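You operate a simulated robot arm through the tools that you are given. There is no shell and no other tool.

Carry out the task below with a simulated robot arm. There is one attempt and no reset: what you move stays moved.

JOB
Burn in the black pilot lamp at its printed volts, then eject it.
Fine: push it home in the socket with the knob at OFF; let the green bar fill; knob back to OFF before the eject button; don't blow it.

The check looks at the end state, three seconds after you hand in, the way a careful person would. Anything else that was tipped, shoved, dropped, spilled or broken makes it a failure.

ROBOT AND FRAMES
A 7-joint arm with a two-finger parallel gripper, fixed in place. Base frame: the origin is on the floor under the middle of its stand, x ahead of it, y to its left, z up; the work surface is at about z = 812. Readings come in mm, degrees, newtons and seconds.
It reaches about 1372 mm from its shoulder. Its first joint turns from -149.0 to 149.0 degrees. Payload 3.43 kg.
Tool frame: the origin (TCP) lies between the finger pads and is the grasp point; the fingertips stand 30 mm ahead of it; z points along the fingers, y is the line along which they close. Largest opening 94 mm; finger width 28, thickness 10; the body of the gripper, 50 by 96 mm, starts 55 mm behind the TCP.
Orientation is that of the tool frame in the base frame, as a unit quaternion [x, y, z, w]. With the fingers straight down and closing along the base's y, the tool's x points along the base's -x, its y along +y and its z along -z.

CONTROLS
- The arm moves only by the tool apply_moves. Its argument "series" is a list of rows, each a list of 6 numbers: the shift along the base's x, y, z in mm, then the turn, a rotation vector about the base's x, y, z in rad. In form: [[tx, ty, tz, ax, ay, az], ...]. A call has 1 to 20 rows; each row is the pose to reach, as a shift and turn from the pose commanded when the call began. "hand" is the closure, from 0 (fully open) to 1 (shut), set as the call begins (left out, the last holds). Rows are played at 5 a second. More than 50 mm and 8.6 degrees between two rows, or a gripper value outside its range, and nothing of the call is played. A pose out of reach is approached as far as the arm can. The call stops where the force on the tool passes 40 N (or 10 N more than at its start, if that is more) or the arm is blocked; 0.2 s more then pass. Each finger travels about 45 mm/s and halts on what it meets, pressing with about 42 N; the grip force reading is that of the motor and also rises with nothing between the fingers. The clock runs only during rows and for 0.2 s after the last one: add rows that repeat a pose to give the fingers time. The reply holds the time, the measured pose of the TCP, the force on the tool along the base axes, the opening and the grip force, in the units named above and with some noise, with the torque about the TCP (base axes, N m) and any sound that the robot's microphone picked up.
- Cameras (640 x 400 px; columns grow to the right, rows downward): "scene" is fixed at [400.6, 649.7, 1381.7]; the picture's right is [-0.84, -0.55, 0.00], its down [-0.13, 0.21, -0.97] and it looks along [0.53, -0.81, -0.24] (base axes); focal length 337 px, centre (320, 200). "wrist" rides on the gripper at [76, 14, -102] in the tool frame; the picture's right is [-0.18, 0.98, 0.00], its down [-0.75, -0.14, -0.64] and it looks along [-0.63, -0.12, 0.77] (tool axes); focal length 243 px, centre (320, 200). There is no depth. A picture from a camera that has moved, and an enlarged one, comes with that camera's place and axes in the base frame and with its lens.
- camera(camera): a new picture of that camera. No time passes.
- close_up(camera, box): a new picture of the part [left, top, right, bottom] of that camera's present view, enlarged. No time passes.
- hand_in(): hands the job in; it is judged then, once.

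Nothing tells you positions but the pictures and the camera data. Unless the task says otherwise, let go and move clear before handing in.

The tools are called after "Request:" by a JSON object that holds its "method" and its "body". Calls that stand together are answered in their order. apply_moves: Moves the arm, as the interface text tells. Its arguments: {"type":"object","properties":{"series":{"type":"array"},"hand":{"type":"number"}},"required":["series"]} The other tools are called the same way: camera (camera) takes a picture; close_up (camera, box) takes an enlarged picture of a part of a camera's view; hand_in () hands the job in.

At the start:

```text
t: 0.0
tool_pos: [778.1, -607.3, 1155.6]
tcp_rot: [0.0, 1.0, 0.0, -0.001]
contact_force: [-0.3, -0.2, 0.6]
moment: [0.01, -0.01, 0.01]
gripper_width: 94.1
grasp_force: 0.1
```

scene: 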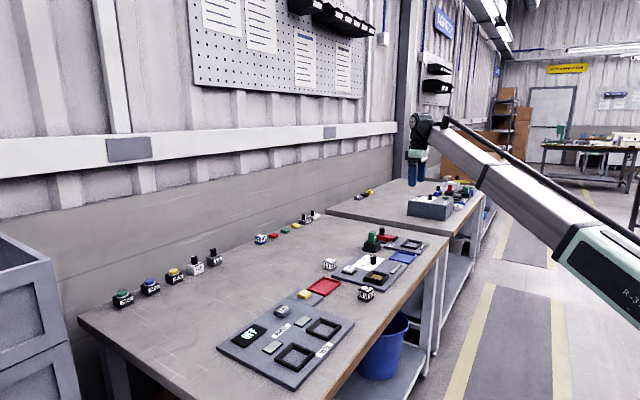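
wrist: 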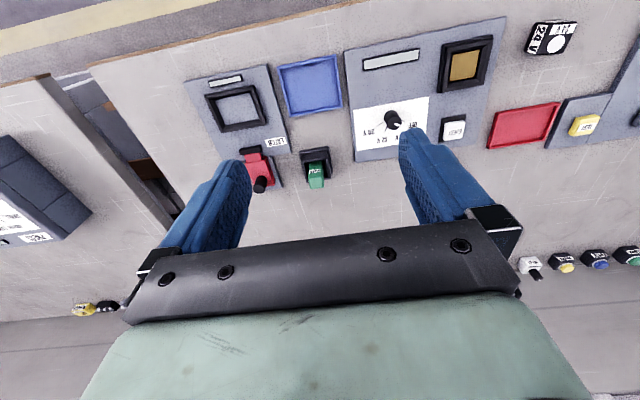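

I see a bench with several panels, trays, sockets and a row of lamps. I'll take enlarged pictures before moving anything.

Request:
{"method": "close_up", "body": {"camera": "scene", "box": [200, 200, 460, 400]}}

Request:
{"method": "close_up", "body": {"camera": "scene", "box": [310, 220, 450, 310]}}

Request:
{"method": "close_up", "body": {"camera": "wrist", "box": [160, 0, 400, 200]}}

Request:
{"method": "close_up", "body": {"camera": "wrist", "box": [340, 0, 640, 200]}}

Request:
{"method": "close_up", "body": {"camera": "scene", "box": [90, 190, 340, 320]}}

Request:
{"method": "close_up", "body": {"camera": "scene", "box": [340, 150, 500, 250]}}

```text
2.00 times, centred on (330, 300) of scene
camera zoom: at [400.6, 649.7, 1381.7], right [-0.84, -0.55, 0.0], down [-0.13, 0.21, -0.97], along [0.53, -0.81, -0.24], focal length 674 px, centre (300, 0)
```

zoom: 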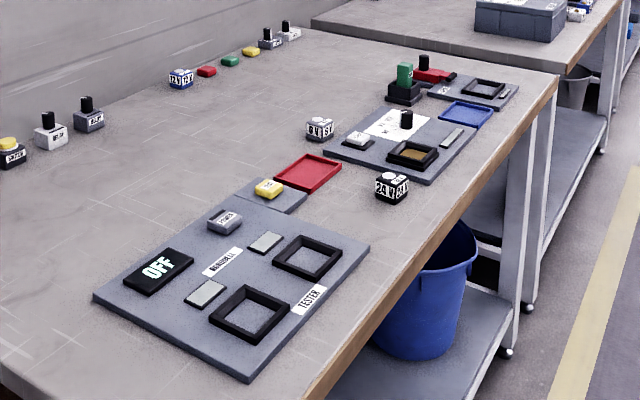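

```text
4.44 times, centred on (380, 265) of scene
camera zoom: at [400.6, 649.7, 1381.7], right [-0.84, -0.55, 0.0], down [-0.13, 0.21, -0.97], along [0.53, -0.81, -0.24], focal length 1497 px, centre (53, -89)
```

zoom: 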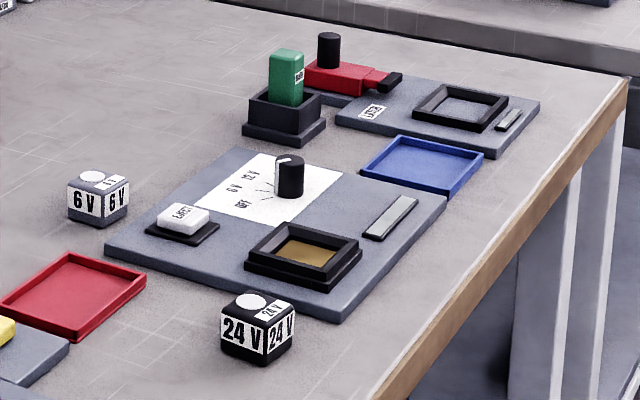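

```text
2.00 times, centred on (280, 100) of wrist
camera zoom: at [702.7, -592.2, 1258.1], right [0.18, 0.98, 0.0], down [0.75, -0.14, 0.64], along [0.63, -0.12, -0.77], focal length 485 px, centre (400, 400)
```

zoom: 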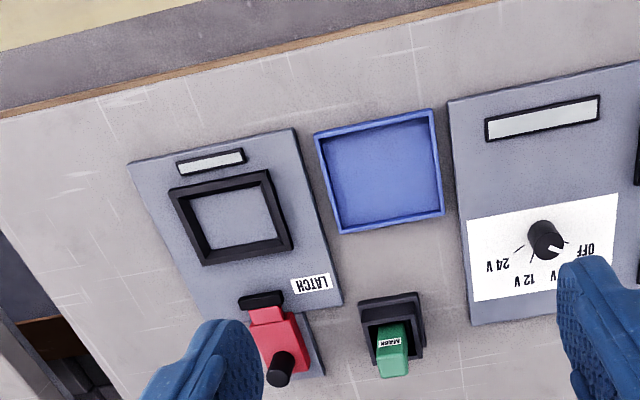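

```text
2.00 times, centred on (490, 100) of wrist
camera zoom: at [702.7, -592.2, 1258.1], right [0.18, 0.98, 0.0], down [0.75, -0.14, 0.64], along [0.63, -0.12, -0.77], focal length 485 px, centre (-20, 400)
```

zoom: 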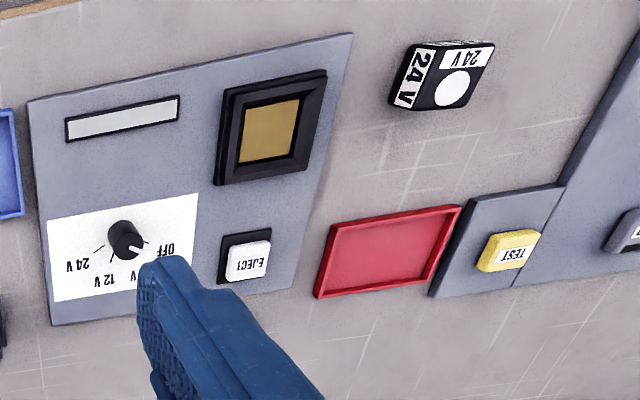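

```text
2.56 times, centred on (215, 255) of scene
camera zoom: at [400.6, 649.7, 1381.7], right [-0.84, -0.55, 0.0], down [-0.13, 0.21, -0.97], along [0.53, -0.81, -0.24], focal length 862 px, centre (589, 59)
```

zoom: 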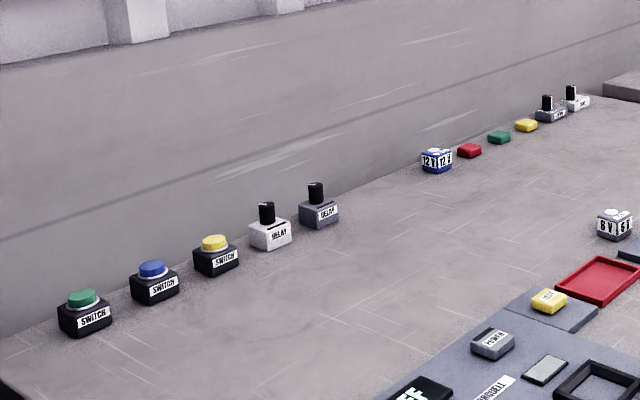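

```text
4.00 times, centred on (420, 200) of scene
camera zoom: at [400.6, 649.7, 1381.7], right [-0.84, -0.55, 0.0], down [-0.13, 0.21, -0.97], along [0.53, -0.81, -0.24], focal length 1347 px, centre (-80, 200)
```

zoom: 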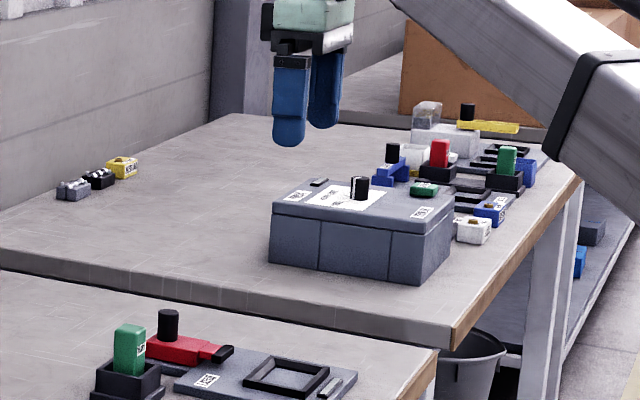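

The black lamp (24 V) sits near (805, -260). The burn-in panel lies around (800–930, -500 to -385), with its knob, EJECT button, socket and bar. I'll move the wrist camera closer to look at the lamp and knob.

Request:
{"method": "apply_moves", "body": {"series": [[-14, 38, -13, 0, 0, 0], [-28, 76, -26, 0, 0, 0], [-42, 114, -39, 0, 0, 0], [-56, 152, -52, 0, 0, 0], [-70, 190, -65, 0, 0, 0], [-84, 228, -78, 0, 0, 0], [-98, 266, -91, 0, 0, 0], [-114, 304, -105, 0, 0, 0], [-114, 304, -105, 0, 0, 0]], "hand": 0}}

```text
t: 2.0
tool_pos: [667.0, -303.8, 1050.2]
tcp_rot: [0.0, 1.0, 0.0, 0.0]
contact_force: [-1.0, 0.4, -0.2]
moment: [-0.02, 0.01, -0.04]
gripper_width: 94.1
grasp_force: 0.0
```

The move went as commanded. Next I'll take wrist pictures of the lamp and the panel.

Request:
{"method": "camera", "body": {"camera": "wrist"}}

Request:
{"method": "close_up", "body": {"camera": "wrist", "box": [160, 80, 320, 180]}}

Request:
{"method": "close_up", "body": {"camera": "wrist", "box": [320, 80, 480, 180]}}

```text
taken
camera wrist: at [591.2, -289.1, 1152.9], right [0.18, 0.98, 0.0], down [0.75, -0.14, 0.64], along [0.63, -0.12, -0.77], focal length 243 px, centre (320, 200)
```

wrist: 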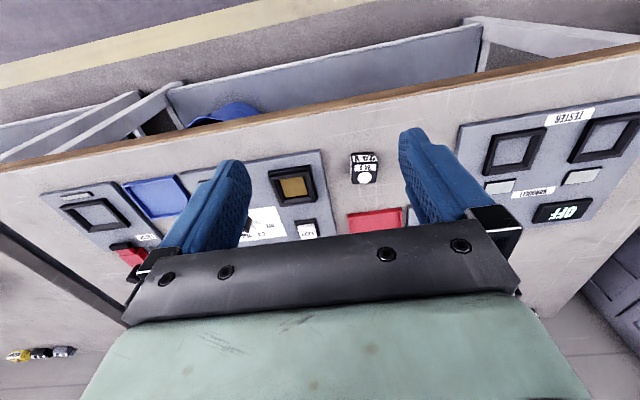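

```text
4.00 times, centred on (240, 130) of wrist
camera zoom: at [591.2, -289.1, 1152.9], right [0.18, 0.98, 0.0], down [0.75, -0.14, 0.64], along [0.63, -0.12, -0.77], focal length 970 px, centre (640, 480)
```

zoom: 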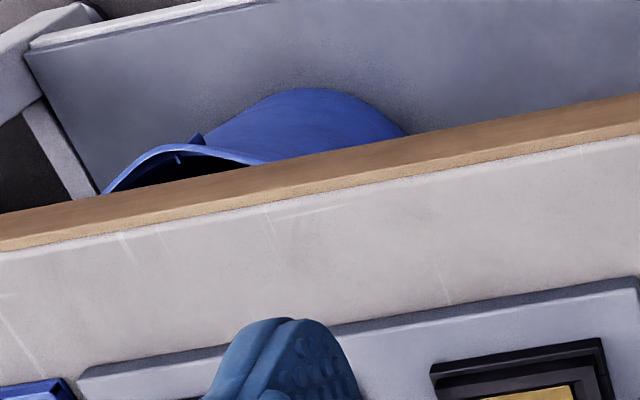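

```text
4.00 times, centred on (400, 130) of wrist
camera zoom: at [591.2, -289.1, 1152.9], right [0.18, 0.98, 0.0], down [0.75, -0.14, 0.64], along [0.63, -0.12, -0.77], focal length 970 px, centre (0, 480)
```

zoom: 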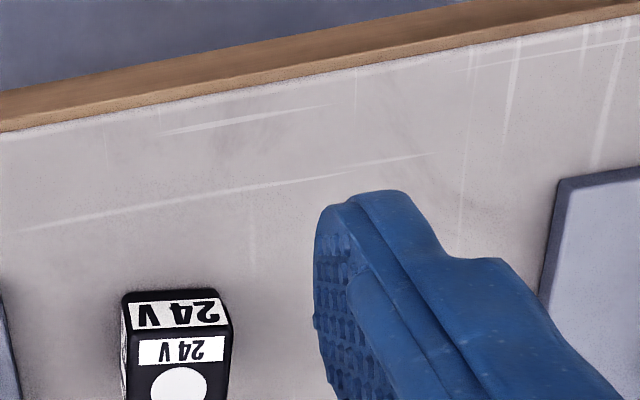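

Request:
{"method": "close_up", "body": {"camera": "wrist", "box": [250, 140, 410, 240]}}

Request:
{"method": "close_up", "body": {"camera": "wrist", "box": [336, 140, 400, 190]}}

```text
4.00 times, centred on (330, 190) of wrist
camera zoom: at [591.2, -289.1, 1152.9], right [0.18, 0.98, 0.0], down [0.75, -0.14, 0.64], along [0.63, -0.12, -0.77], focal length 970 px, centre (280, 240)
```

zoom: 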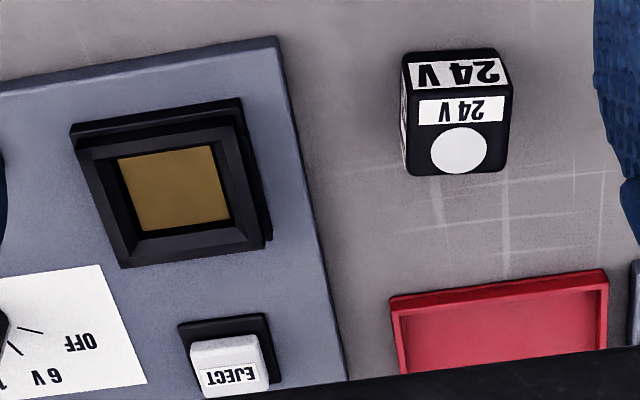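

```text
8.00 times, centred on (368, 165) of wrist
camera zoom: at [591.2, -289.1, 1152.9], right [0.18, 0.98, 0.0], down [0.75, -0.14, 0.64], along [0.63, -0.12, -0.77], focal length 1941 px, centre (-64, 480)
```

zoom: 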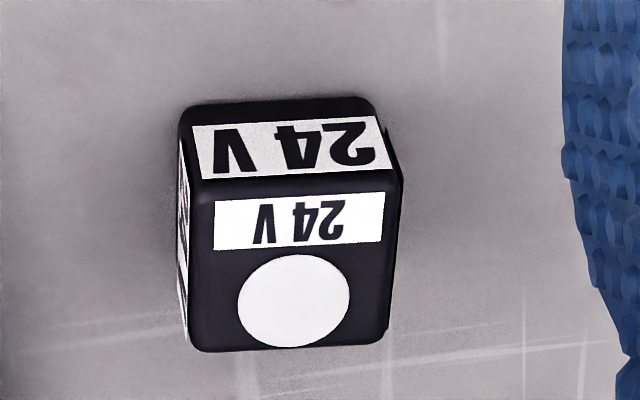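

The lamp is about a 39 mm cube (top near z 840), centred near (809, -260) and turned about -6°. I'll move the camera over the panel to read the knob and measure the socket.

Request:
{"method": "apply_moves", "body": {"series": [[16, -33, 0, 0, 0, 0], [32, -66, 0, 0, 0, 0], [48, -99, 0, 0, 0, 0], [64, -132, 0, 0, 0, 0], [80, -165, 0, 0, 0, 0], [80, -165, 0, 0, 0, 0]]}}

Request:
{"method": "camera", "body": {"camera": "wrist"}}

Request:
{"method": "close_up", "body": {"camera": "wrist", "box": [250, 120, 410, 220]}}

Request:
{"method": "close_up", "body": {"camera": "wrist", "box": [250, 60, 410, 160]}}

Request:
{"method": "close_up", "body": {"camera": "scene", "box": [340, 240, 420, 290]}}

```text
t: 3.4
tool_pos: [743.8, -468.8, 1050.5]
tcp_rot: [0.0, 1.0, 0.0, 0.0]
contact_force: [-0.1, -0.7, -0.8]
moment: [-0.03, -0.04, 0.04]
gripper_width: 93.9
grasp_force: 0.0
```

```text
taken
camera wrist: at [668.0, -454.4, 1153.9], right [0.18, 0.98, 0.0], down [0.75, -0.14, 0.64], along [0.63, -0.12, -0.77], focal length 243 px, centre (320, 200)
```

wrist: 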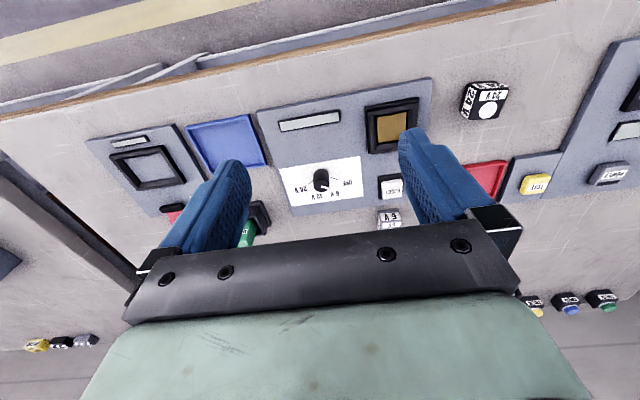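

```text
4.00 times, centred on (330, 170) of wrist
camera zoom: at [668.0, -454.4, 1153.9], right [0.18, 0.98, 0.0], down [0.75, -0.14, 0.64], along [0.63, -0.12, -0.77], focal length 970 px, centre (280, 320)
```

zoom: 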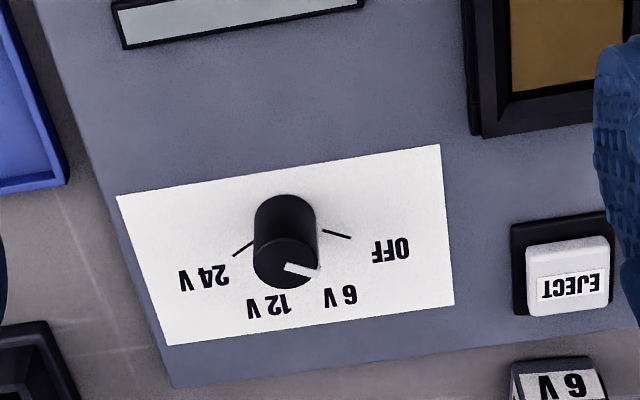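

```text
4.00 times, centred on (330, 110) of wrist
camera zoom: at [668.0, -454.4, 1153.9], right [0.18, 0.98, 0.0], down [0.75, -0.14, 0.64], along [0.63, -0.12, -0.77], focal length 970 px, centre (280, 560)
```

zoom: 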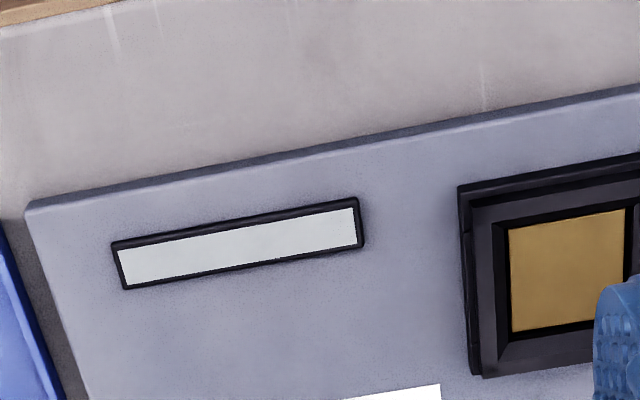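

```text
8.00 times, centred on (380, 265) of scene
camera zoom: at [400.6, 649.7, 1381.7], right [-0.84, -0.55, 0.0], down [-0.13, 0.21, -0.97], along [0.53, -0.81, -0.24], focal length 2694 px, centre (-160, -320)
```

zoom: 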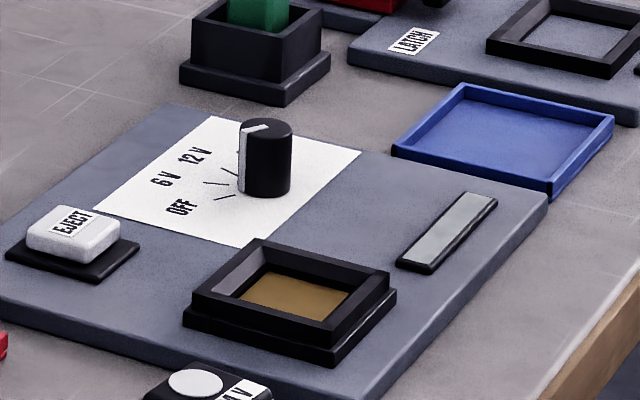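

The knob pointer aims at OFF, about 65° from +x. From the tick marks, OFF is near +63°, 6 V +21°, 12 V -21° and 24 V -63° around a centre near (889.5, -494). Next I'll move over the socket to measure it.

Request:
{"method": "apply_moves", "body": {"series": [[-9, 34, -16, 0, 0, 0], [-18, 68, -33, 0, 0, 0], [-27, 103, -50, 0, 0, 0], [-27, 103, -50, 0, 0, 0], [-27, 103, -50, 0, 0, 0]]}}

Request:
{"method": "camera", "body": {"camera": "wrist"}}

Request:
{"method": "close_up", "body": {"camera": "wrist", "box": [250, 120, 410, 220]}}

Request:
{"method": "close_up", "body": {"camera": "wrist", "box": [280, 130, 376, 190]}}

```text
t: 4.6
tool_pos: [718.9, -365.0, 1002.2]
tcp_rot: [0.0, 1.0, -0.001, 0.0]
contact_force: [-0.2, -0.9, 0.7]
moment: [-0.02, -0.03, 0.0]
gripper_width: 93.9
grasp_force: 0.0
```

```text
taken
camera wrist: at [642.6, -350.1, 1103.9], right [0.18, 0.98, 0.0], down [0.75, -0.14, 0.64], along [0.63, -0.12, -0.77], focal length 243 px, centre (320, 200)
```

wrist: 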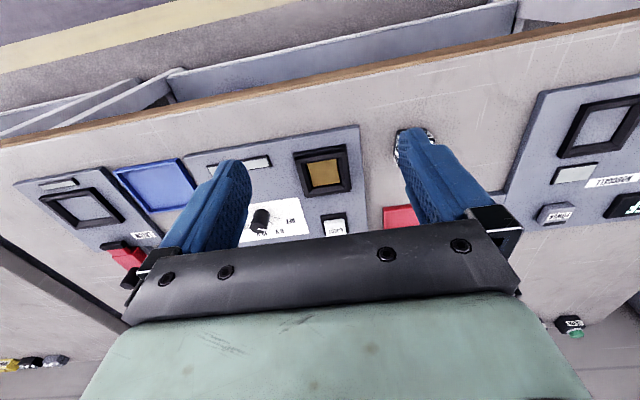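

```text
4.00 times, centred on (330, 170) of wrist
camera zoom: at [642.6, -350.1, 1103.9], right [0.18, 0.98, 0.0], down [0.75, -0.14, 0.64], along [0.63, -0.12, -0.77], focal length 970 px, centre (280, 320)
```

zoom: 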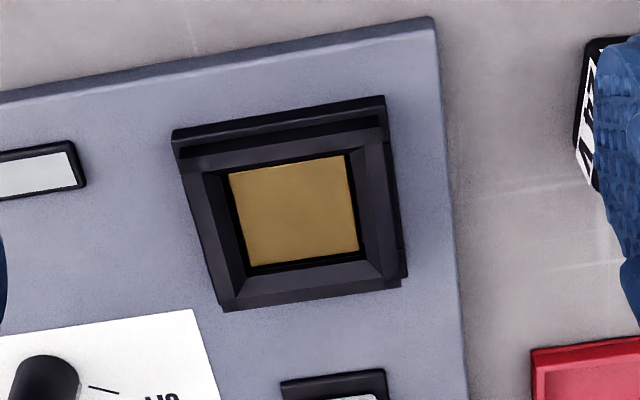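

```text
6.67 times, centred on (328, 160) of wrist
camera zoom: at [642.6, -350.1, 1103.9], right [0.18, 0.98, 0.0], down [0.75, -0.14, 0.64], along [0.63, -0.12, -0.77], focal length 1618 px, centre (267, 467)
```

zoom: 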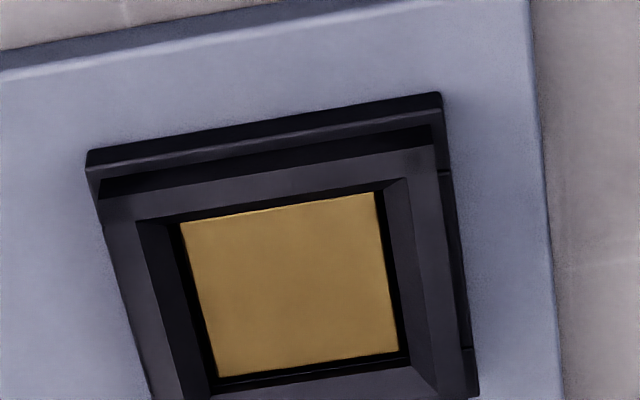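

The socket has a chamfered rim and a gold plate, centred near (825, -379) and square to the axes. I'll take a sharper close-up to measure its rim and depth.

Request:
{"method": "close_up", "body": {"camera": "wrist", "box": [278, 138, 374, 198]}}

Request:
{"method": "close_up", "body": {"camera": "scene", "box": [352, 264, 400, 294]}}

Request:
{"method": "close_up", "body": {"camera": "scene", "box": [336, 260, 400, 300]}}

```text
6.67 times, centred on (326, 168) of wrist
camera zoom: at [642.6, -350.1, 1103.9], right [0.18, 0.98, 0.0], down [0.75, -0.14, 0.64], along [0.63, -0.12, -0.77], focal length 1618 px, centre (280, 413)
```

zoom: 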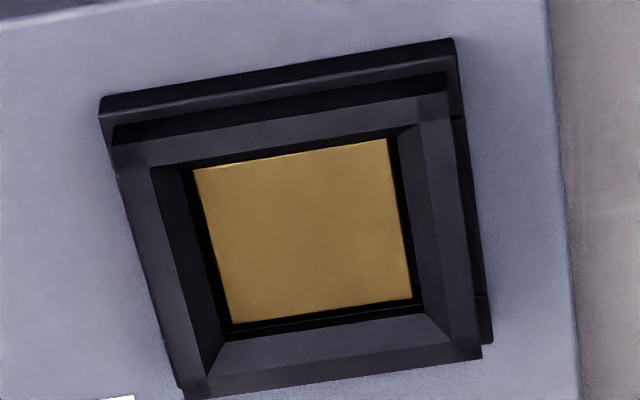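

```text
13.33 times, centred on (376, 279) of scene
camera zoom: at [400.6, 649.7, 1381.7], right [-0.84, -0.55, 0.0], down [-0.13, 0.21, -0.97], along [0.53, -0.81, -0.24], focal length 4491 px, centre (-427, -853)
```

zoom: 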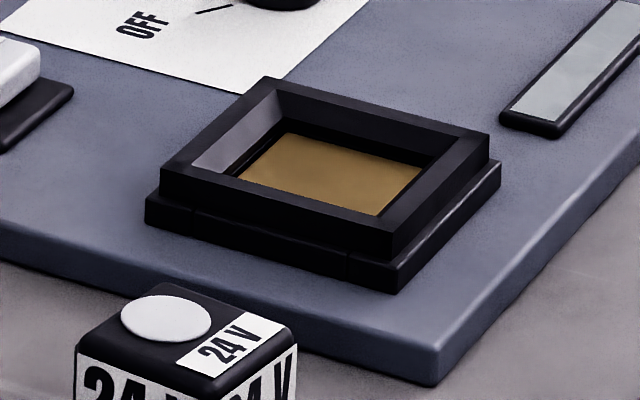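

```text
10.00 times, centred on (368, 280) of scene
camera zoom: at [400.6, 649.7, 1381.7], right [-0.84, -0.55, 0.0], down [-0.13, 0.21, -0.97], along [0.53, -0.81, -0.24], focal length 3368 px, centre (-160, -600)
```

zoom: 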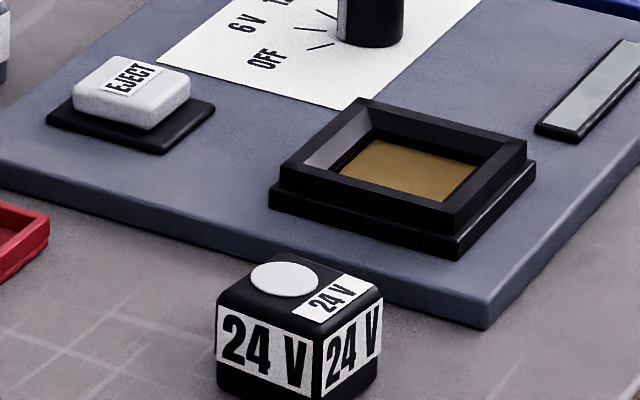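

The socket hole is about 42.5 mm square, centred near (825, -378.5), with its rim near z 834. The lamp is about 39 mm square. I'll move above the lamp, turned -6° to match it, and check alignment.

Request:
{"method": "apply_moves", "body": {"series": [[23, 26, -10, 0, 0, -0.03], [46, 52, -20, 0, 0, -0.06], [69, 78, -40, 0, 0, -0.09], [92, 105, -60, 0, 0, -0.105], [92, 105, -60, 0, 0, -0.105], [92, 105, -60, 0, 0, -0.105]]}}

Request:
{"method": "camera", "body": {"camera": "wrist"}}

Request:
{"method": "close_up", "body": {"camera": "wrist", "box": [250, 100, 410, 200]}}

Request:
{"method": "close_up", "body": {"camera": "scene", "box": [320, 200, 480, 300]}}

```text
t: 6.0
tool_pos: [809.9, -258.4, 940.6]
tcp_rot: [0.053, 0.999, 0.0, 0.0]
contact_force: [0.0, -0.8, -0.1]
moment: [0.0, 0.01, 0.0]
gripper_width: 94.1
grasp_force: 0.1
```

```text
taken
camera wrist: at [736.1, -235.4, 1042.9], right [0.29, 0.96, 0.0], down [0.73, -0.22, 0.64], along [0.62, -0.18, -0.77], focal length 243 px, centre (320, 200)
```

wrist: 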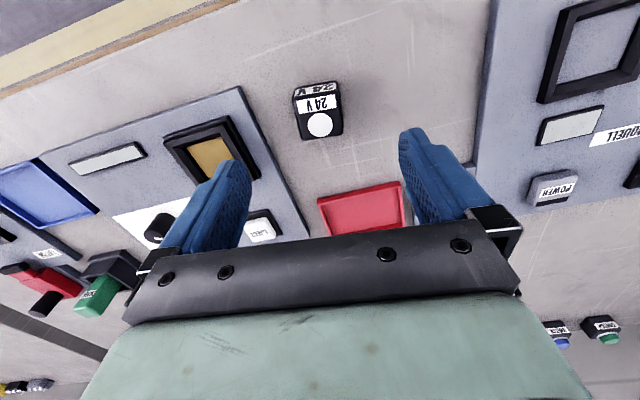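

```text
4.00 times, centred on (330, 150) of wrist
camera zoom: at [736.1, -235.4, 1042.9], right [0.29, 0.96, 0.0], down [0.73, -0.22, 0.64], along [0.62, -0.18, -0.77], focal length 970 px, centre (280, 400)
```

zoom: 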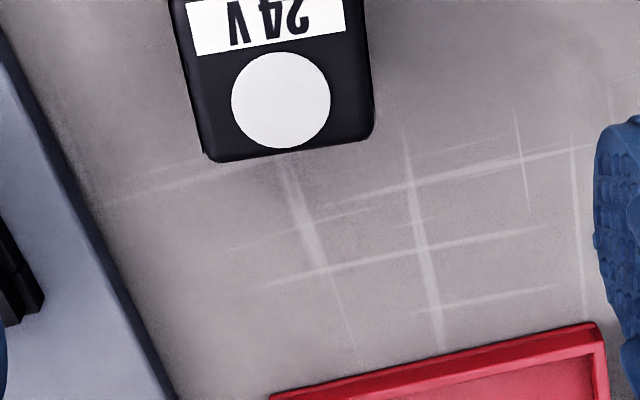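

```text
4.00 times, centred on (400, 250) of scene
camera zoom: at [400.6, 649.7, 1381.7], right [-0.84, -0.55, 0.0], down [-0.13, 0.21, -0.97], along [0.53, -0.81, -0.24], focal length 1347 px, centre (0, 0)
```

zoom: 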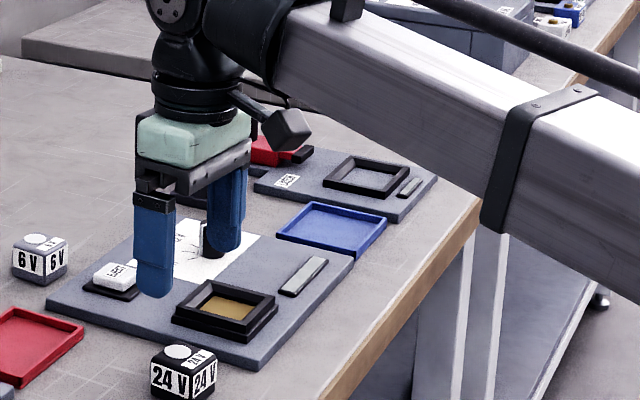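

Request:
{"method": "close_up", "body": {"camera": "wrist", "box": [270, 75, 366, 145]}}

```text
5.71 times, centred on (318, 110) of wrist
camera zoom: at [736.1, -235.4, 1042.9], right [0.29, 0.96, 0.0], down [0.73, -0.22, 0.64], along [0.62, -0.18, -0.77], focal length 1386 px, centre (331, 714)
```

zoom: 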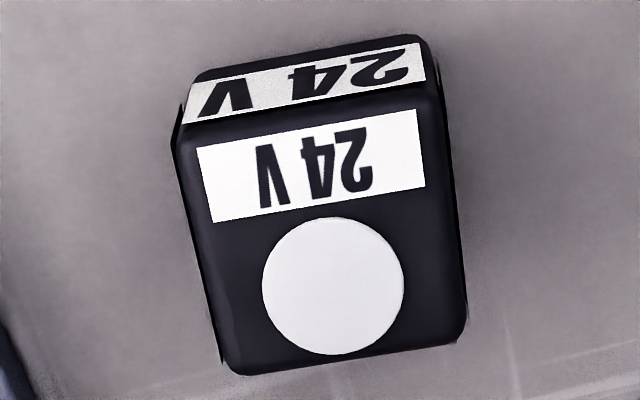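

Fit of the lamp: centre about (810, -259), top near z 840, turned about -7°. The gripper is already aligned above it, so I'll narrow the fingers and descend to grip the upper half.

Request:
{"method": "apply_moves", "body": {"series": [[0, 0, 0, 0, 0, -0.01], [0, 0, -15, 0, 0, -0.02], [0, 0, -30, 0, 0, -0.02], [0, 0, -45, 0, 0, -0.02], [0, 0, -60, 0, 0, -0.02], [0, 0, -72, 0, 0, -0.02], [0, 0, -84, 0, 0, -0.02], [0, 0, -84, 0, 0, -0.02]], "hand": 0.4}}

Request:
{"method": "close_up", "body": {"camera": "wrist", "box": [200, 40, 440, 190]}}

Request:
{"method": "close_up", "body": {"camera": "scene", "box": [330, 245, 410, 295]}}

```text
t: 7.8
tool_pos: [809.2, -259.6, 856.4]
tcp_rot: [0.062, 0.998, 0.0, 0.0]
contact_force: [-0.1, -0.1, -0.3]
moment: [-0.01, 0.02, -0.01]
gripper_width: 56.2
grasp_force: 0.1
```

```text
2.67 times, centred on (320, 115) of wrist
camera zoom: at [735.9, -235.6, 959.2], right [0.31, 0.95, 0.0], down [0.73, -0.23, 0.64], along [0.61, -0.2, -0.77], focal length 647 px, centre (320, 427)
```

zoom: 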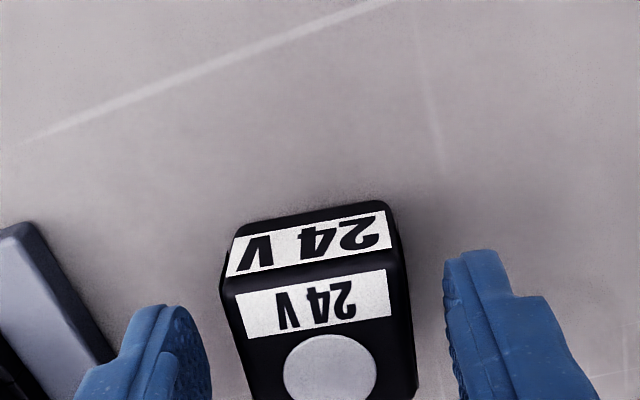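

```text
8.00 times, centred on (370, 270) of scene
camera zoom: at [400.6, 649.7, 1381.7], right [-0.84, -0.55, 0.0], down [-0.13, 0.21, -0.97], along [0.53, -0.81, -0.24], focal length 2694 px, centre (-80, -360)
```

zoom: 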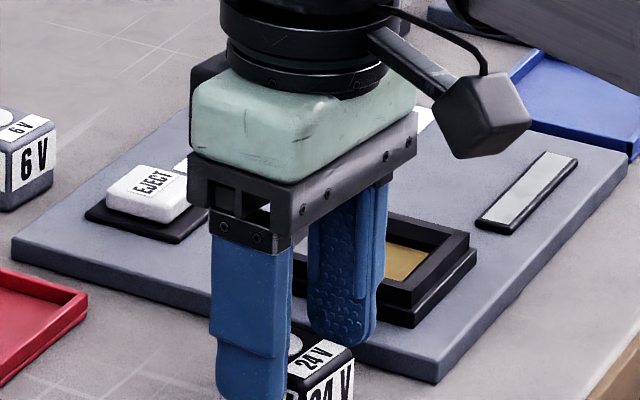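

The fingers straddle the lamp with tips about 13 mm below its top. Now I'll close the gripper.

Request:
{"method": "apply_moves", "body": {"series": [[0, 0, 0, 0, 0, 0], [0, 0, 0, 0, 0, 0], [0, 0, 0, 0, 0, 0], [0, 0, 0, 0, 0, 0]], "hand": 1}}

Request:
{"method": "close_up", "body": {"camera": "wrist", "box": [200, 40, 440, 190]}}

```text
t: 8.8
tool_pos: [809.6, -260.8, 857.0]
tcp_rot: [0.062, 0.998, -0.001, 0.0]
contact_force: [0.1, -0.6, -0.1]
moment: [-0.01, -0.01, 0.01]
gripper_width: 38.7
grasp_force: 42.2
```

```text
2.67 times, centred on (320, 115) of wrist
camera zoom: at [735.9, -235.6, 959.3], right [0.31, 0.95, 0.0], down [0.73, -0.23, 0.64], along [0.61, -0.2, -0.77], focal length 647 px, centre (320, 427)
```

zoom: 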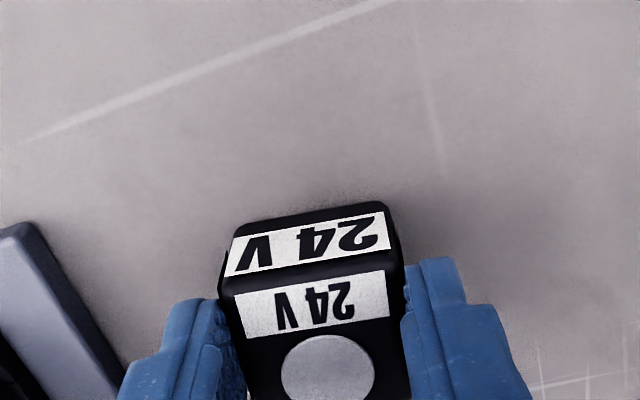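

The lamp is gripped at 38.7 mm. I'll lift it, square it to the axes, and carry it above the socket.

Request:
{"method": "apply_moves", "body": {"series": [[0, 0, 10, 0, 0, 0], [0, 0, 25, 0, 0, 0], [0, 0, 45, 0, 0, 0.03], [0, 0, 60, 0, 0, 0.06], [4, -30, 60, 0, 0, 0.09], [8, -60, 60, 0, 0, 0.125], [12, -90, 60, 0, 0, 0.125], [15, -118, 60, 0, 0, 0.125], [15, -118, 60, 0, 0, 0.125], [15, -118, 60, 0, 0, 0.125]]}}

Request:
{"method": "camera", "body": {"camera": "wrist"}}

Request:
{"method": "close_up", "body": {"camera": "wrist", "box": [200, 60, 440, 210]}}

Request:
{"method": "close_up", "body": {"camera": "scene", "box": [330, 235, 410, 285]}}

```text
t: 11.0
tool_pos: [826.4, -376.3, 916.6]
tcp_rot: [0.0, 1.0, 0.001, -0.001]
contact_force: [0.3, 0.5, -0.1]
moment: [0.03, 0.0, -0.04]
gripper_width: 38.9
grasp_force: 41.9
```

```text
taken
camera wrist: at [749.5, -361.9, 1019.1], right [0.18, 0.98, 0.0], down [0.75, -0.14, 0.64], along [0.63, -0.12, -0.77], focal length 243 px, centre (320, 200)
```

wrist: 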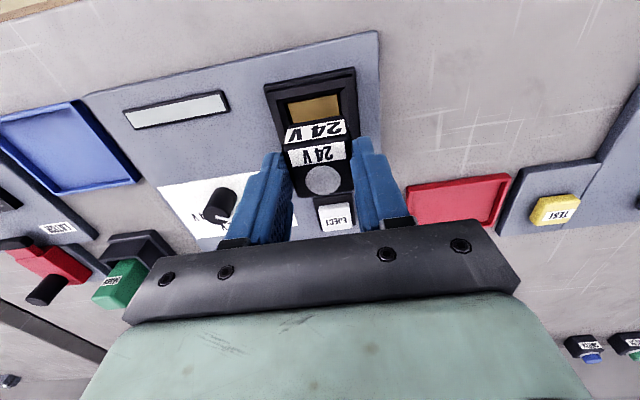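

```text
2.67 times, centred on (320, 135) of wrist
camera zoom: at [749.5, -361.9, 1019.1], right [0.18, 0.98, 0.0], down [0.75, -0.14, 0.64], along [0.63, -0.12, -0.77], focal length 647 px, centre (320, 373)
```

zoom: 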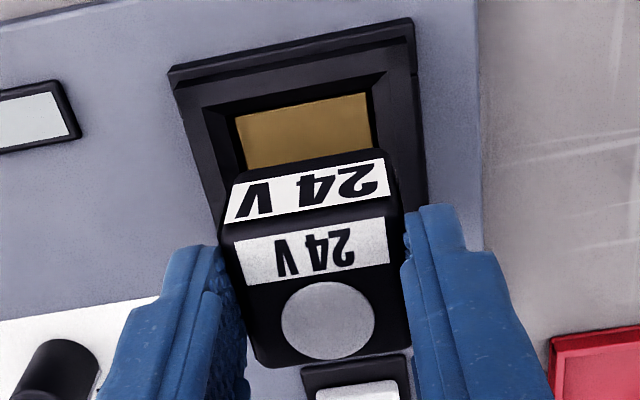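

```text
8.00 times, centred on (370, 260) of scene
camera zoom: at [400.6, 649.7, 1381.7], right [-0.84, -0.55, 0.0], down [-0.13, 0.21, -0.97], along [0.53, -0.81, -0.24], focal length 2694 px, centre (-80, -280)
```

zoom: 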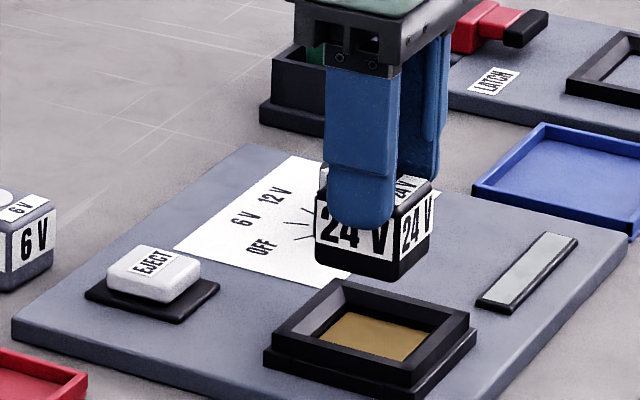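

The lamp is held squarely over the socket. I'll look closely at the socket edges from this steeper angle to fix the remaining offset.

Request:
{"method": "close_up", "body": {"camera": "wrist", "box": [250, 55, 378, 135]}}

Request:
{"method": "apply_moves", "body": {"series": [[0, 0, 0, 0, 0, 0], [0, 0, 0, 0, 0, 0], [0, 0, 0, 0, 0, 0]]}}

```text
5.00 times, centred on (314, 95) of wrist
camera zoom: at [749.5, -361.9, 1019.1], right [0.18, 0.98, 0.0], down [0.75, -0.14, 0.64], along [0.63, -0.12, -0.77], focal length 1213 px, centre (350, 725)
```

zoom: 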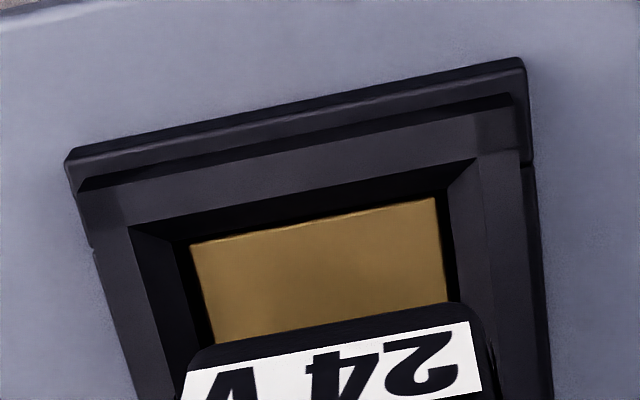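

```text
t: 11.8
tool_pos: [825.6, -376.2, 916.8]
tcp_rot: [0.0, 1.0, 0.0, 0.001]
contact_force: [-0.1, 0.7, -0.2]
moment: [0.0, -0.01, 0.01]
gripper_width: 38.9
grasp_force: 42.0
```

The socket centre comes out near (827, -378.7), while the lamp centre is near (826, -376). I'll correct for that and lower until the lamp's bottom is just above the rim, then look again.

Request:
{"method": "apply_moves", "body": {"series": [[1, -2.7, 0, 0, 0, 0], [1, -2.7, -12, 0, 0, 0], [1, -2.7, -24, 0, 0, 0], [1, -2.7, -35, 0, 0, 0], [1, -2.7, -35, 0, 0, 0], [1, -2.7, -35, 0, 0, 0]]}}

Request:
{"method": "close_up", "body": {"camera": "wrist", "box": [240, 70, 400, 170]}}

Request:
{"method": "close_up", "body": {"camera": "scene", "box": [344, 255, 408, 295]}}

```text
t: 13.2
tool_pos: [827.3, -381.7, 882.5]
tcp_rot: [0.0, 1.0, 0.0, 0.0]
contact_force: [-0.8, 0.5, -0.8]
moment: [0.02, -0.01, -0.02]
gripper_width: 38.8
grasp_force: 41.8
```

```text
4.00 times, centred on (320, 120) of wrist
camera zoom: at [750.6, -366.1, 984.4], right [0.18, 0.98, 0.0], down [0.75, -0.14, 0.64], along [0.63, -0.12, -0.77], focal length 970 px, centre (320, 520)
```

zoom: 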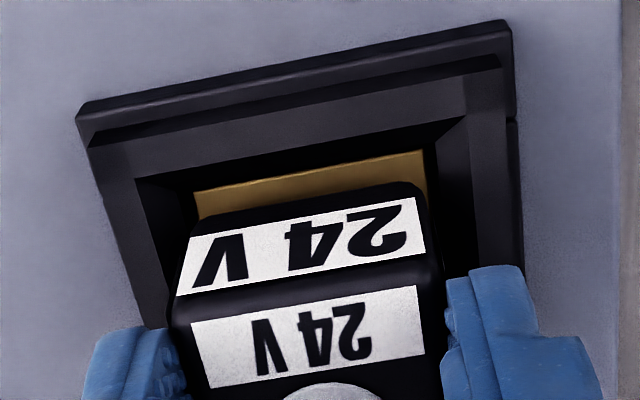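

```text
10.00 times, centred on (376, 275) of scene
camera zoom: at [400.6, 649.7, 1381.7], right [-0.84, -0.55, 0.0], down [-0.13, 0.21, -0.97], along [0.53, -0.81, -0.24], focal length 3368 px, centre (-240, -550)
```

zoom: 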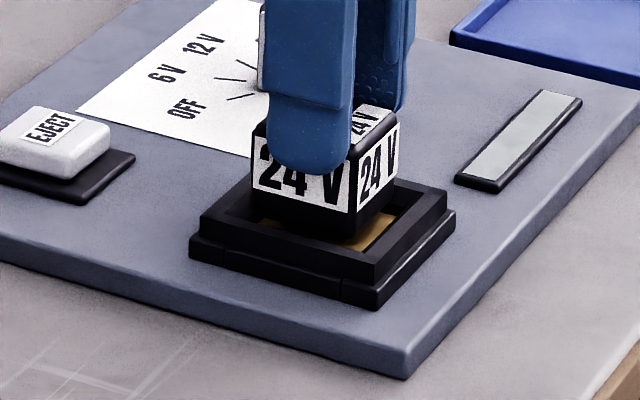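

Request:
{"method": "close_up", "body": {"camera": "scene", "box": [360, 266, 392, 286]}}

Request:
{"method": "close_up", "body": {"camera": "wrist", "box": [255, 70, 383, 150]}}

```text
16.00 times, centred on (376, 276) of scene
camera zoom: at [400.6, 649.7, 1381.7], right [-0.84, -0.55, 0.0], down [-0.13, 0.21, -0.97], along [0.53, -0.81, -0.24], focal length 5389 px, centre (-576, -1016)
```

zoom: 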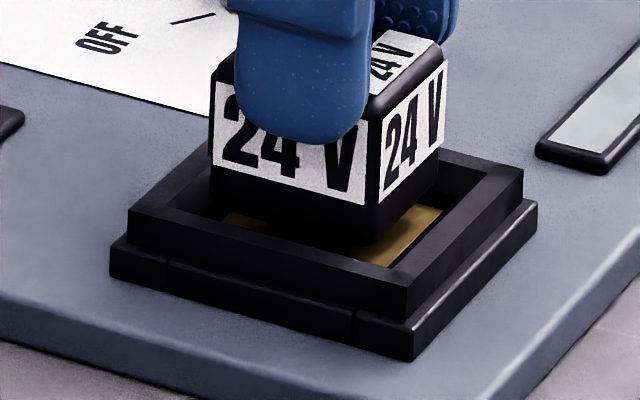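

```text
5.00 times, centred on (319, 110) of wrist
camera zoom: at [750.6, -366.1, 984.4], right [0.18, 0.98, 0.0], down [0.75, -0.14, 0.64], along [0.63, -0.12, -0.77], focal length 1213 px, centre (325, 650)
```

zoom: 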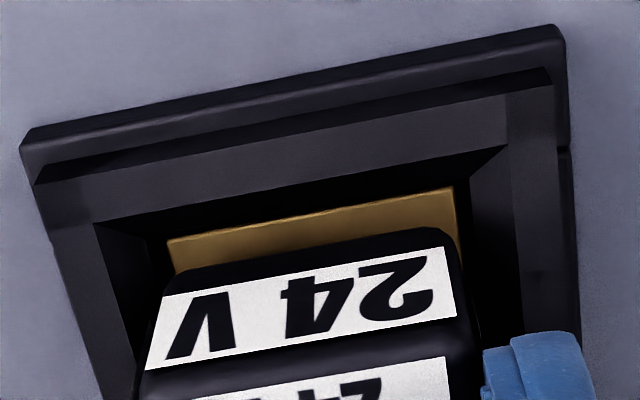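

The lamp is centred over the hole to within about 1 mm in both views. I'll lower it slowly into the chamfer and watch the force.

Request:
{"method": "apply_moves", "body": {"series": [[0, 0, -2, 0, 0, 0], [0, 0, -4, 0, 0, 0], [0, 0, -6, 0, 0, 0], [0, 0, -8, 0, 0, 0], [0, 0, -10, 0, 0, 0], [0, 0, -10, 0, 0, 0]]}}

Request:
{"method": "close_up", "body": {"camera": "scene", "box": [360, 266, 392, 286]}}

Request:
{"method": "close_up", "body": {"camera": "wrist", "box": [240, 70, 400, 170]}}

```text
t: 14.6
tool_pos: [826.6, -380.3, 870.6]
tcp_rot: [0.0, 1.0, 0.0, 0.0]
contact_force: [-0.7, 0.0, -1.1]
moment: [0.01, 0.0, -0.03]
gripper_width: 39.0
grasp_force: 42.1
```

```text
16.00 times, centred on (376, 276) of scene
camera zoom: at [400.6, 649.7, 1381.7], right [-0.84, -0.55, 0.0], down [-0.13, 0.21, -0.97], along [0.53, -0.81, -0.24], focal length 5389 px, centre (-576, -1016)
```

zoom: 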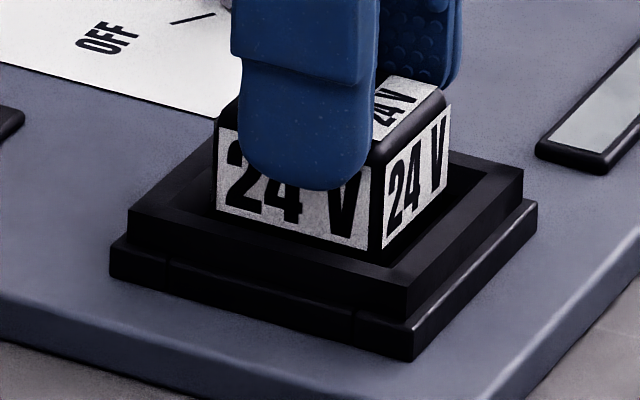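

```text
4.00 times, centred on (320, 120) of wrist
camera zoom: at [749.4, -366.0, 973.9], right [0.18, 0.98, 0.0], down [0.75, -0.14, 0.64], along [0.63, -0.12, -0.77], focal length 970 px, centre (320, 520)
```

zoom: 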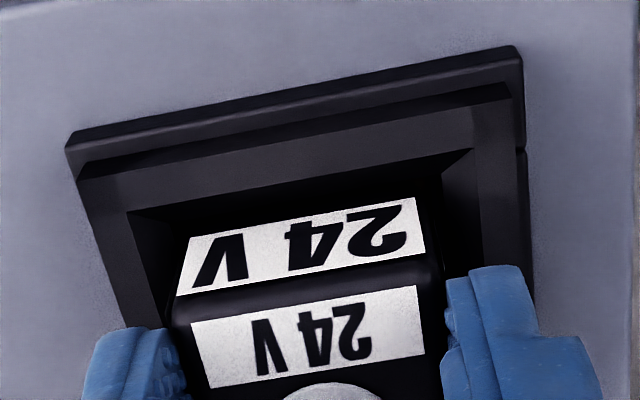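

The lamp is entering the socket freely, with no force yet. I'll keep lowering in small steps until it touches the floor.

Request:
{"method": "apply_moves", "body": {"series": [[0, 0, -1.5, 0, 0, 0], [0, 0, -3, 0, 0, 0], [0, 0, -4.5, 0, 0, 0], [0, 0, -6, 0, 0, 0], [0, 0, -6, 0, 0, 0]]}}

Request:
{"method": "close_up", "body": {"camera": "scene", "box": [360, 266, 392, 286]}}

Request:
{"method": "close_up", "body": {"camera": "wrist", "box": [240, 70, 400, 170]}}

```text
t: 15.8
tool_pos: [825.7, -380.3, 867.3]
tcp_rot: [0.0, 1.0, -0.001, 0.001]
contact_force: [0.5, -1.4, 33.4]
moment: [-0.01, -0.07, -0.02]
gripper_width: 38.8
grasp_force: 42.0
```

```text
16.00 times, centred on (376, 276) of scene
camera zoom: at [400.6, 649.7, 1381.7], right [-0.84, -0.55, 0.0], down [-0.13, 0.21, -0.97], along [0.53, -0.81, -0.24], focal length 5389 px, centre (-576, -1016)
```

zoom: 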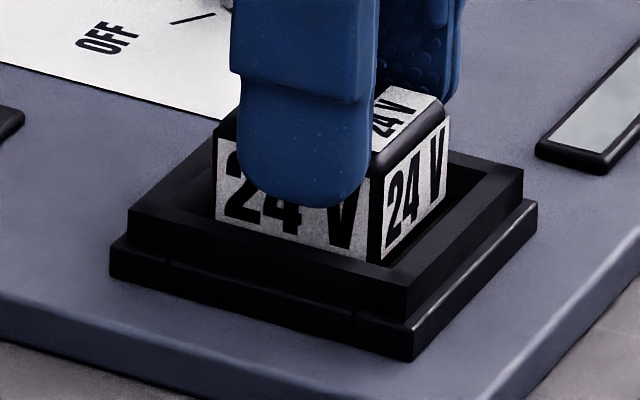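

```text
4.00 times, centred on (320, 120) of wrist
camera zoom: at [749.1, -365.8, 969.7], right [0.18, 0.98, 0.0], down [0.75, -0.14, 0.64], along [0.63, -0.12, -0.77], focal length 970 px, centre (320, 520)
```

zoom: 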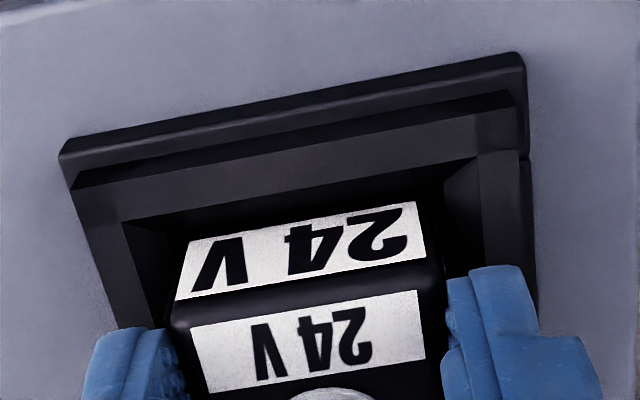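

There is 33 N of upward force, so the lamp is resting on the bottom or on a resisting clip. I'll release, rise, and look before pushing on its top with closed fingers.

Request:
{"method": "apply_moves", "body": {"series": [[0, 0, 4, 0, 0, 0], [0, 0, 4, 0, 0, 0], [0, 0, 4, 0, 0, 0], [0, 0, 20, 0, 0, 0], [0, 0, 36, 0, 0, 0], [0, 0, 52, 0, 0, 0], [0, 0, 52, 0, 0, 0]], "hand": 0.4}}

Request:
{"method": "close_up", "body": {"camera": "scene", "box": [360, 266, 392, 286]}}

Request:
{"method": "close_up", "body": {"camera": "wrist", "box": [240, 60, 400, 160]}}

Request:
{"method": "camera", "body": {"camera": "wrist"}}

```text
t: 17.4
tool_pos: [825.8, -381.2, 918.3]
tcp_rot: [0.0, 1.0, 0.0, 0.0]
contact_force: [0.3, 0.8, 0.0]
moment: [0.0, 0.01, -0.02]
gripper_width: 56.4
grasp_force: 0.1
```

```text
16.00 times, centred on (376, 276) of scene
camera zoom: at [400.6, 649.7, 1381.7], right [-0.84, -0.55, 0.0], down [-0.13, 0.21, -0.97], along [0.53, -0.81, -0.24], focal length 5389 px, centre (-576, -1016)
```

zoom: 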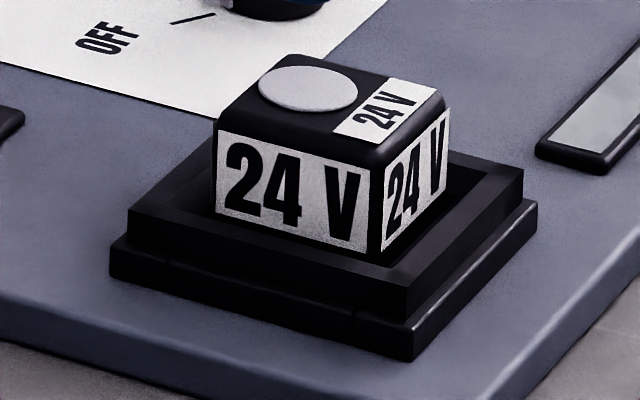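

```text
4.00 times, centred on (320, 110) of wrist
camera zoom: at [749.8, -365.9, 1020.9], right [0.18, 0.98, 0.0], down [0.75, -0.14, 0.64], along [0.63, -0.12, -0.77], focal length 970 px, centre (320, 560)
```

zoom: 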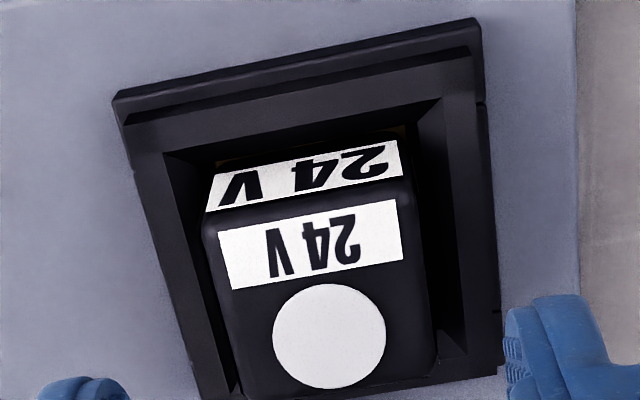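

```text
taken
camera wrist: at [749.8, -365.9, 1020.9], right [0.18, 0.98, 0.0], down [0.75, -0.14, 0.64], along [0.63, -0.12, -0.77], focal length 243 px, centre (320, 200)
```

wrist: 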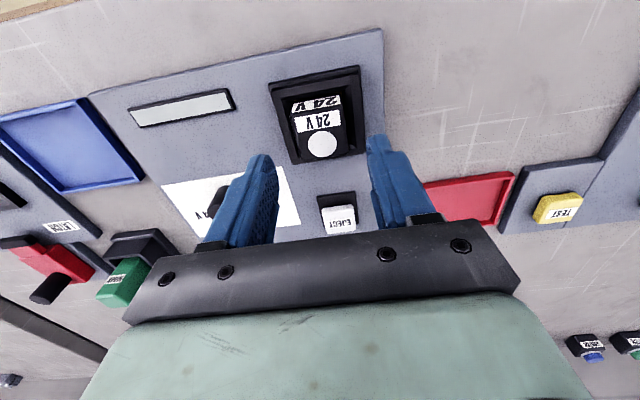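

The lamp sits in the socket with its top near z 852. I'll close the fingers and press down gently on its centre to seat it.

Request:
{"method": "apply_moves", "body": {"series": [[1.5, 0.3, 0, 0, 0, 0], [1.5, 0.3, 0, 0, 0, 0], [1.5, 0.3, 0, 0, 0, 0], [1.5, 0.3, -12, 0, 0, 0], [1.5, 0.3, -24, 0, 0, 0], [1.5, 0.3, -32, 0, 0, 0], [1.5, 0.3, -34, 0, 0, 0], [1.5, 0.3, -36, 0, 0, 0], [1.5, 0.3, -37, 0, 0, 0], [1.5, 0.3, -38, 0, 0, 0], [1.5, 0.3, -39, 0, 0, 0], [1.5, 0.3, -40, 0, 0, 0], [1.5, 0.3, -41, 0, 0, 0], [1.5, 0.3, -42, 0, 0, 0], [1.5, 0.3, -43, 0, 0, 0], [1.5, 0.3, -44, 0, 0, 0]], "hand": 1}}

Request:
{"method": "close_up", "body": {"camera": "scene", "box": [360, 266, 392, 286]}}

```text
t: 20.6
tool_pos: [828.2, -380.3, 877.5]
tcp_rot: [0.0, 1.0, -0.001, 0.002]
contact_force: [-4.6, 2.7, 19.6]
moment: [0.08, 0.23, 0.02]
gripper_width: 0.1
grasp_force: 33.0
stopped in row 16: the force on the tool passed its limit at 43 N (the readings are from after the stop); the commanded pose is now the measured one
```

```text
16.00 times, centred on (376, 276) of scene
camera zoom: at [400.6, 649.7, 1381.7], right [-0.84, -0.55, 0.0], down [-0.13, 0.21, -0.97], along [0.53, -0.81, -0.24], focal length 5389 px, centre (-576, -1016)
```

zoom: 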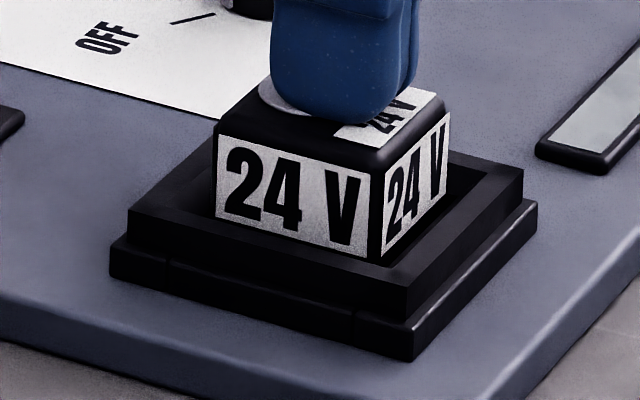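

The push reached 43 N with fingertips at about z 847.5. I'll retreat and check the lamp stays down and level.

Request:
{"method": "apply_moves", "body": {"series": [[0, 0, 4, 0, 0, 0], [0, 0, 20, 0, 0, 0], [0, 0, 40, 0, 0, 0], [-20, 0, 60, 0, 0, 0], [-40, 0, 80, 0, 0, 0], [-60, 0, 100, 0, 0, 0], [-60, 0, 100, 0, 0, 0]]}}

Request:
{"method": "close_up", "body": {"camera": "scene", "box": [360, 266, 392, 286]}}

Request:
{"method": "close_up", "body": {"camera": "wrist", "box": [240, 90, 400, 190]}}

Request:
{"method": "close_up", "body": {"camera": "scene", "box": [340, 240, 420, 290]}}

```text
t: 22.2
tool_pos: [769.0, -380.6, 976.3]
tcp_rot: [-0.001, 1.0, 0.0, 0.001]
contact_force: [0.8, 0.1, 0.2]
moment: [0.04, -0.03, 0.03]
gripper_width: 0.0
grasp_force: 33.2
```

```text
16.00 times, centred on (376, 276) of scene
camera zoom: at [400.6, 649.7, 1381.7], right [-0.84, -0.55, 0.0], down [-0.13, 0.21, -0.97], along [0.53, -0.81, -0.24], focal length 5389 px, centre (-576, -1016)
```

zoom: 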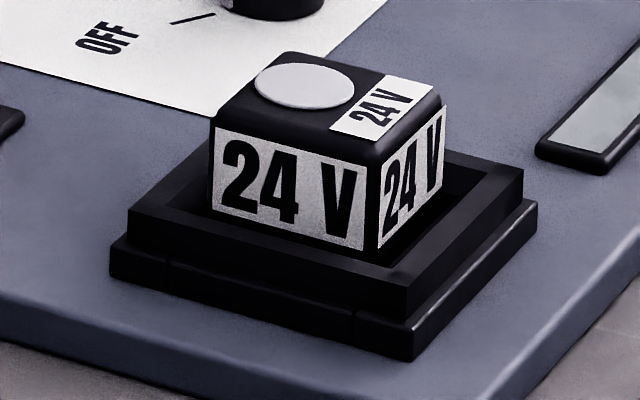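

```text
4.00 times, centred on (320, 140) of wrist
camera zoom: at [691.5, -366.2, 1078.4], right [0.18, 0.98, 0.0], down [0.75, -0.14, 0.64], along [0.63, -0.12, -0.76], focal length 970 px, centre (320, 440)
```

zoom: 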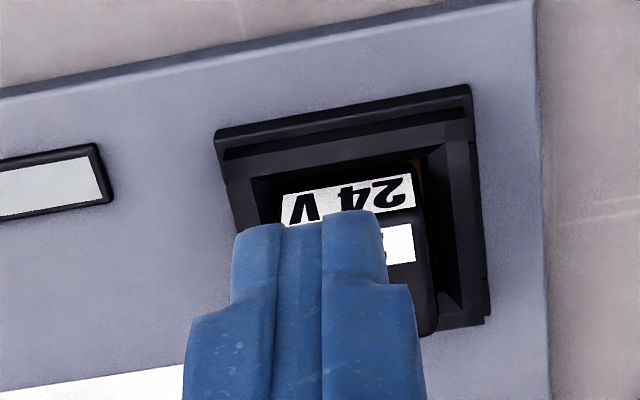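

```text
8.00 times, centred on (380, 265) of scene
camera zoom: at [400.6, 649.7, 1381.7], right [-0.84, -0.55, 0.0], down [-0.13, 0.21, -0.97], along [0.53, -0.81, -0.24], focal length 2694 px, centre (-160, -320)
```

zoom: 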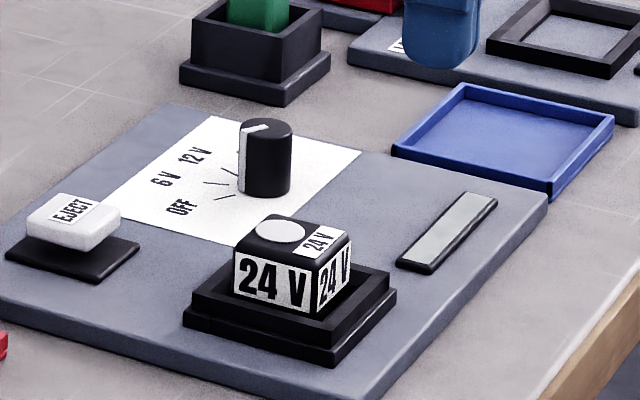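

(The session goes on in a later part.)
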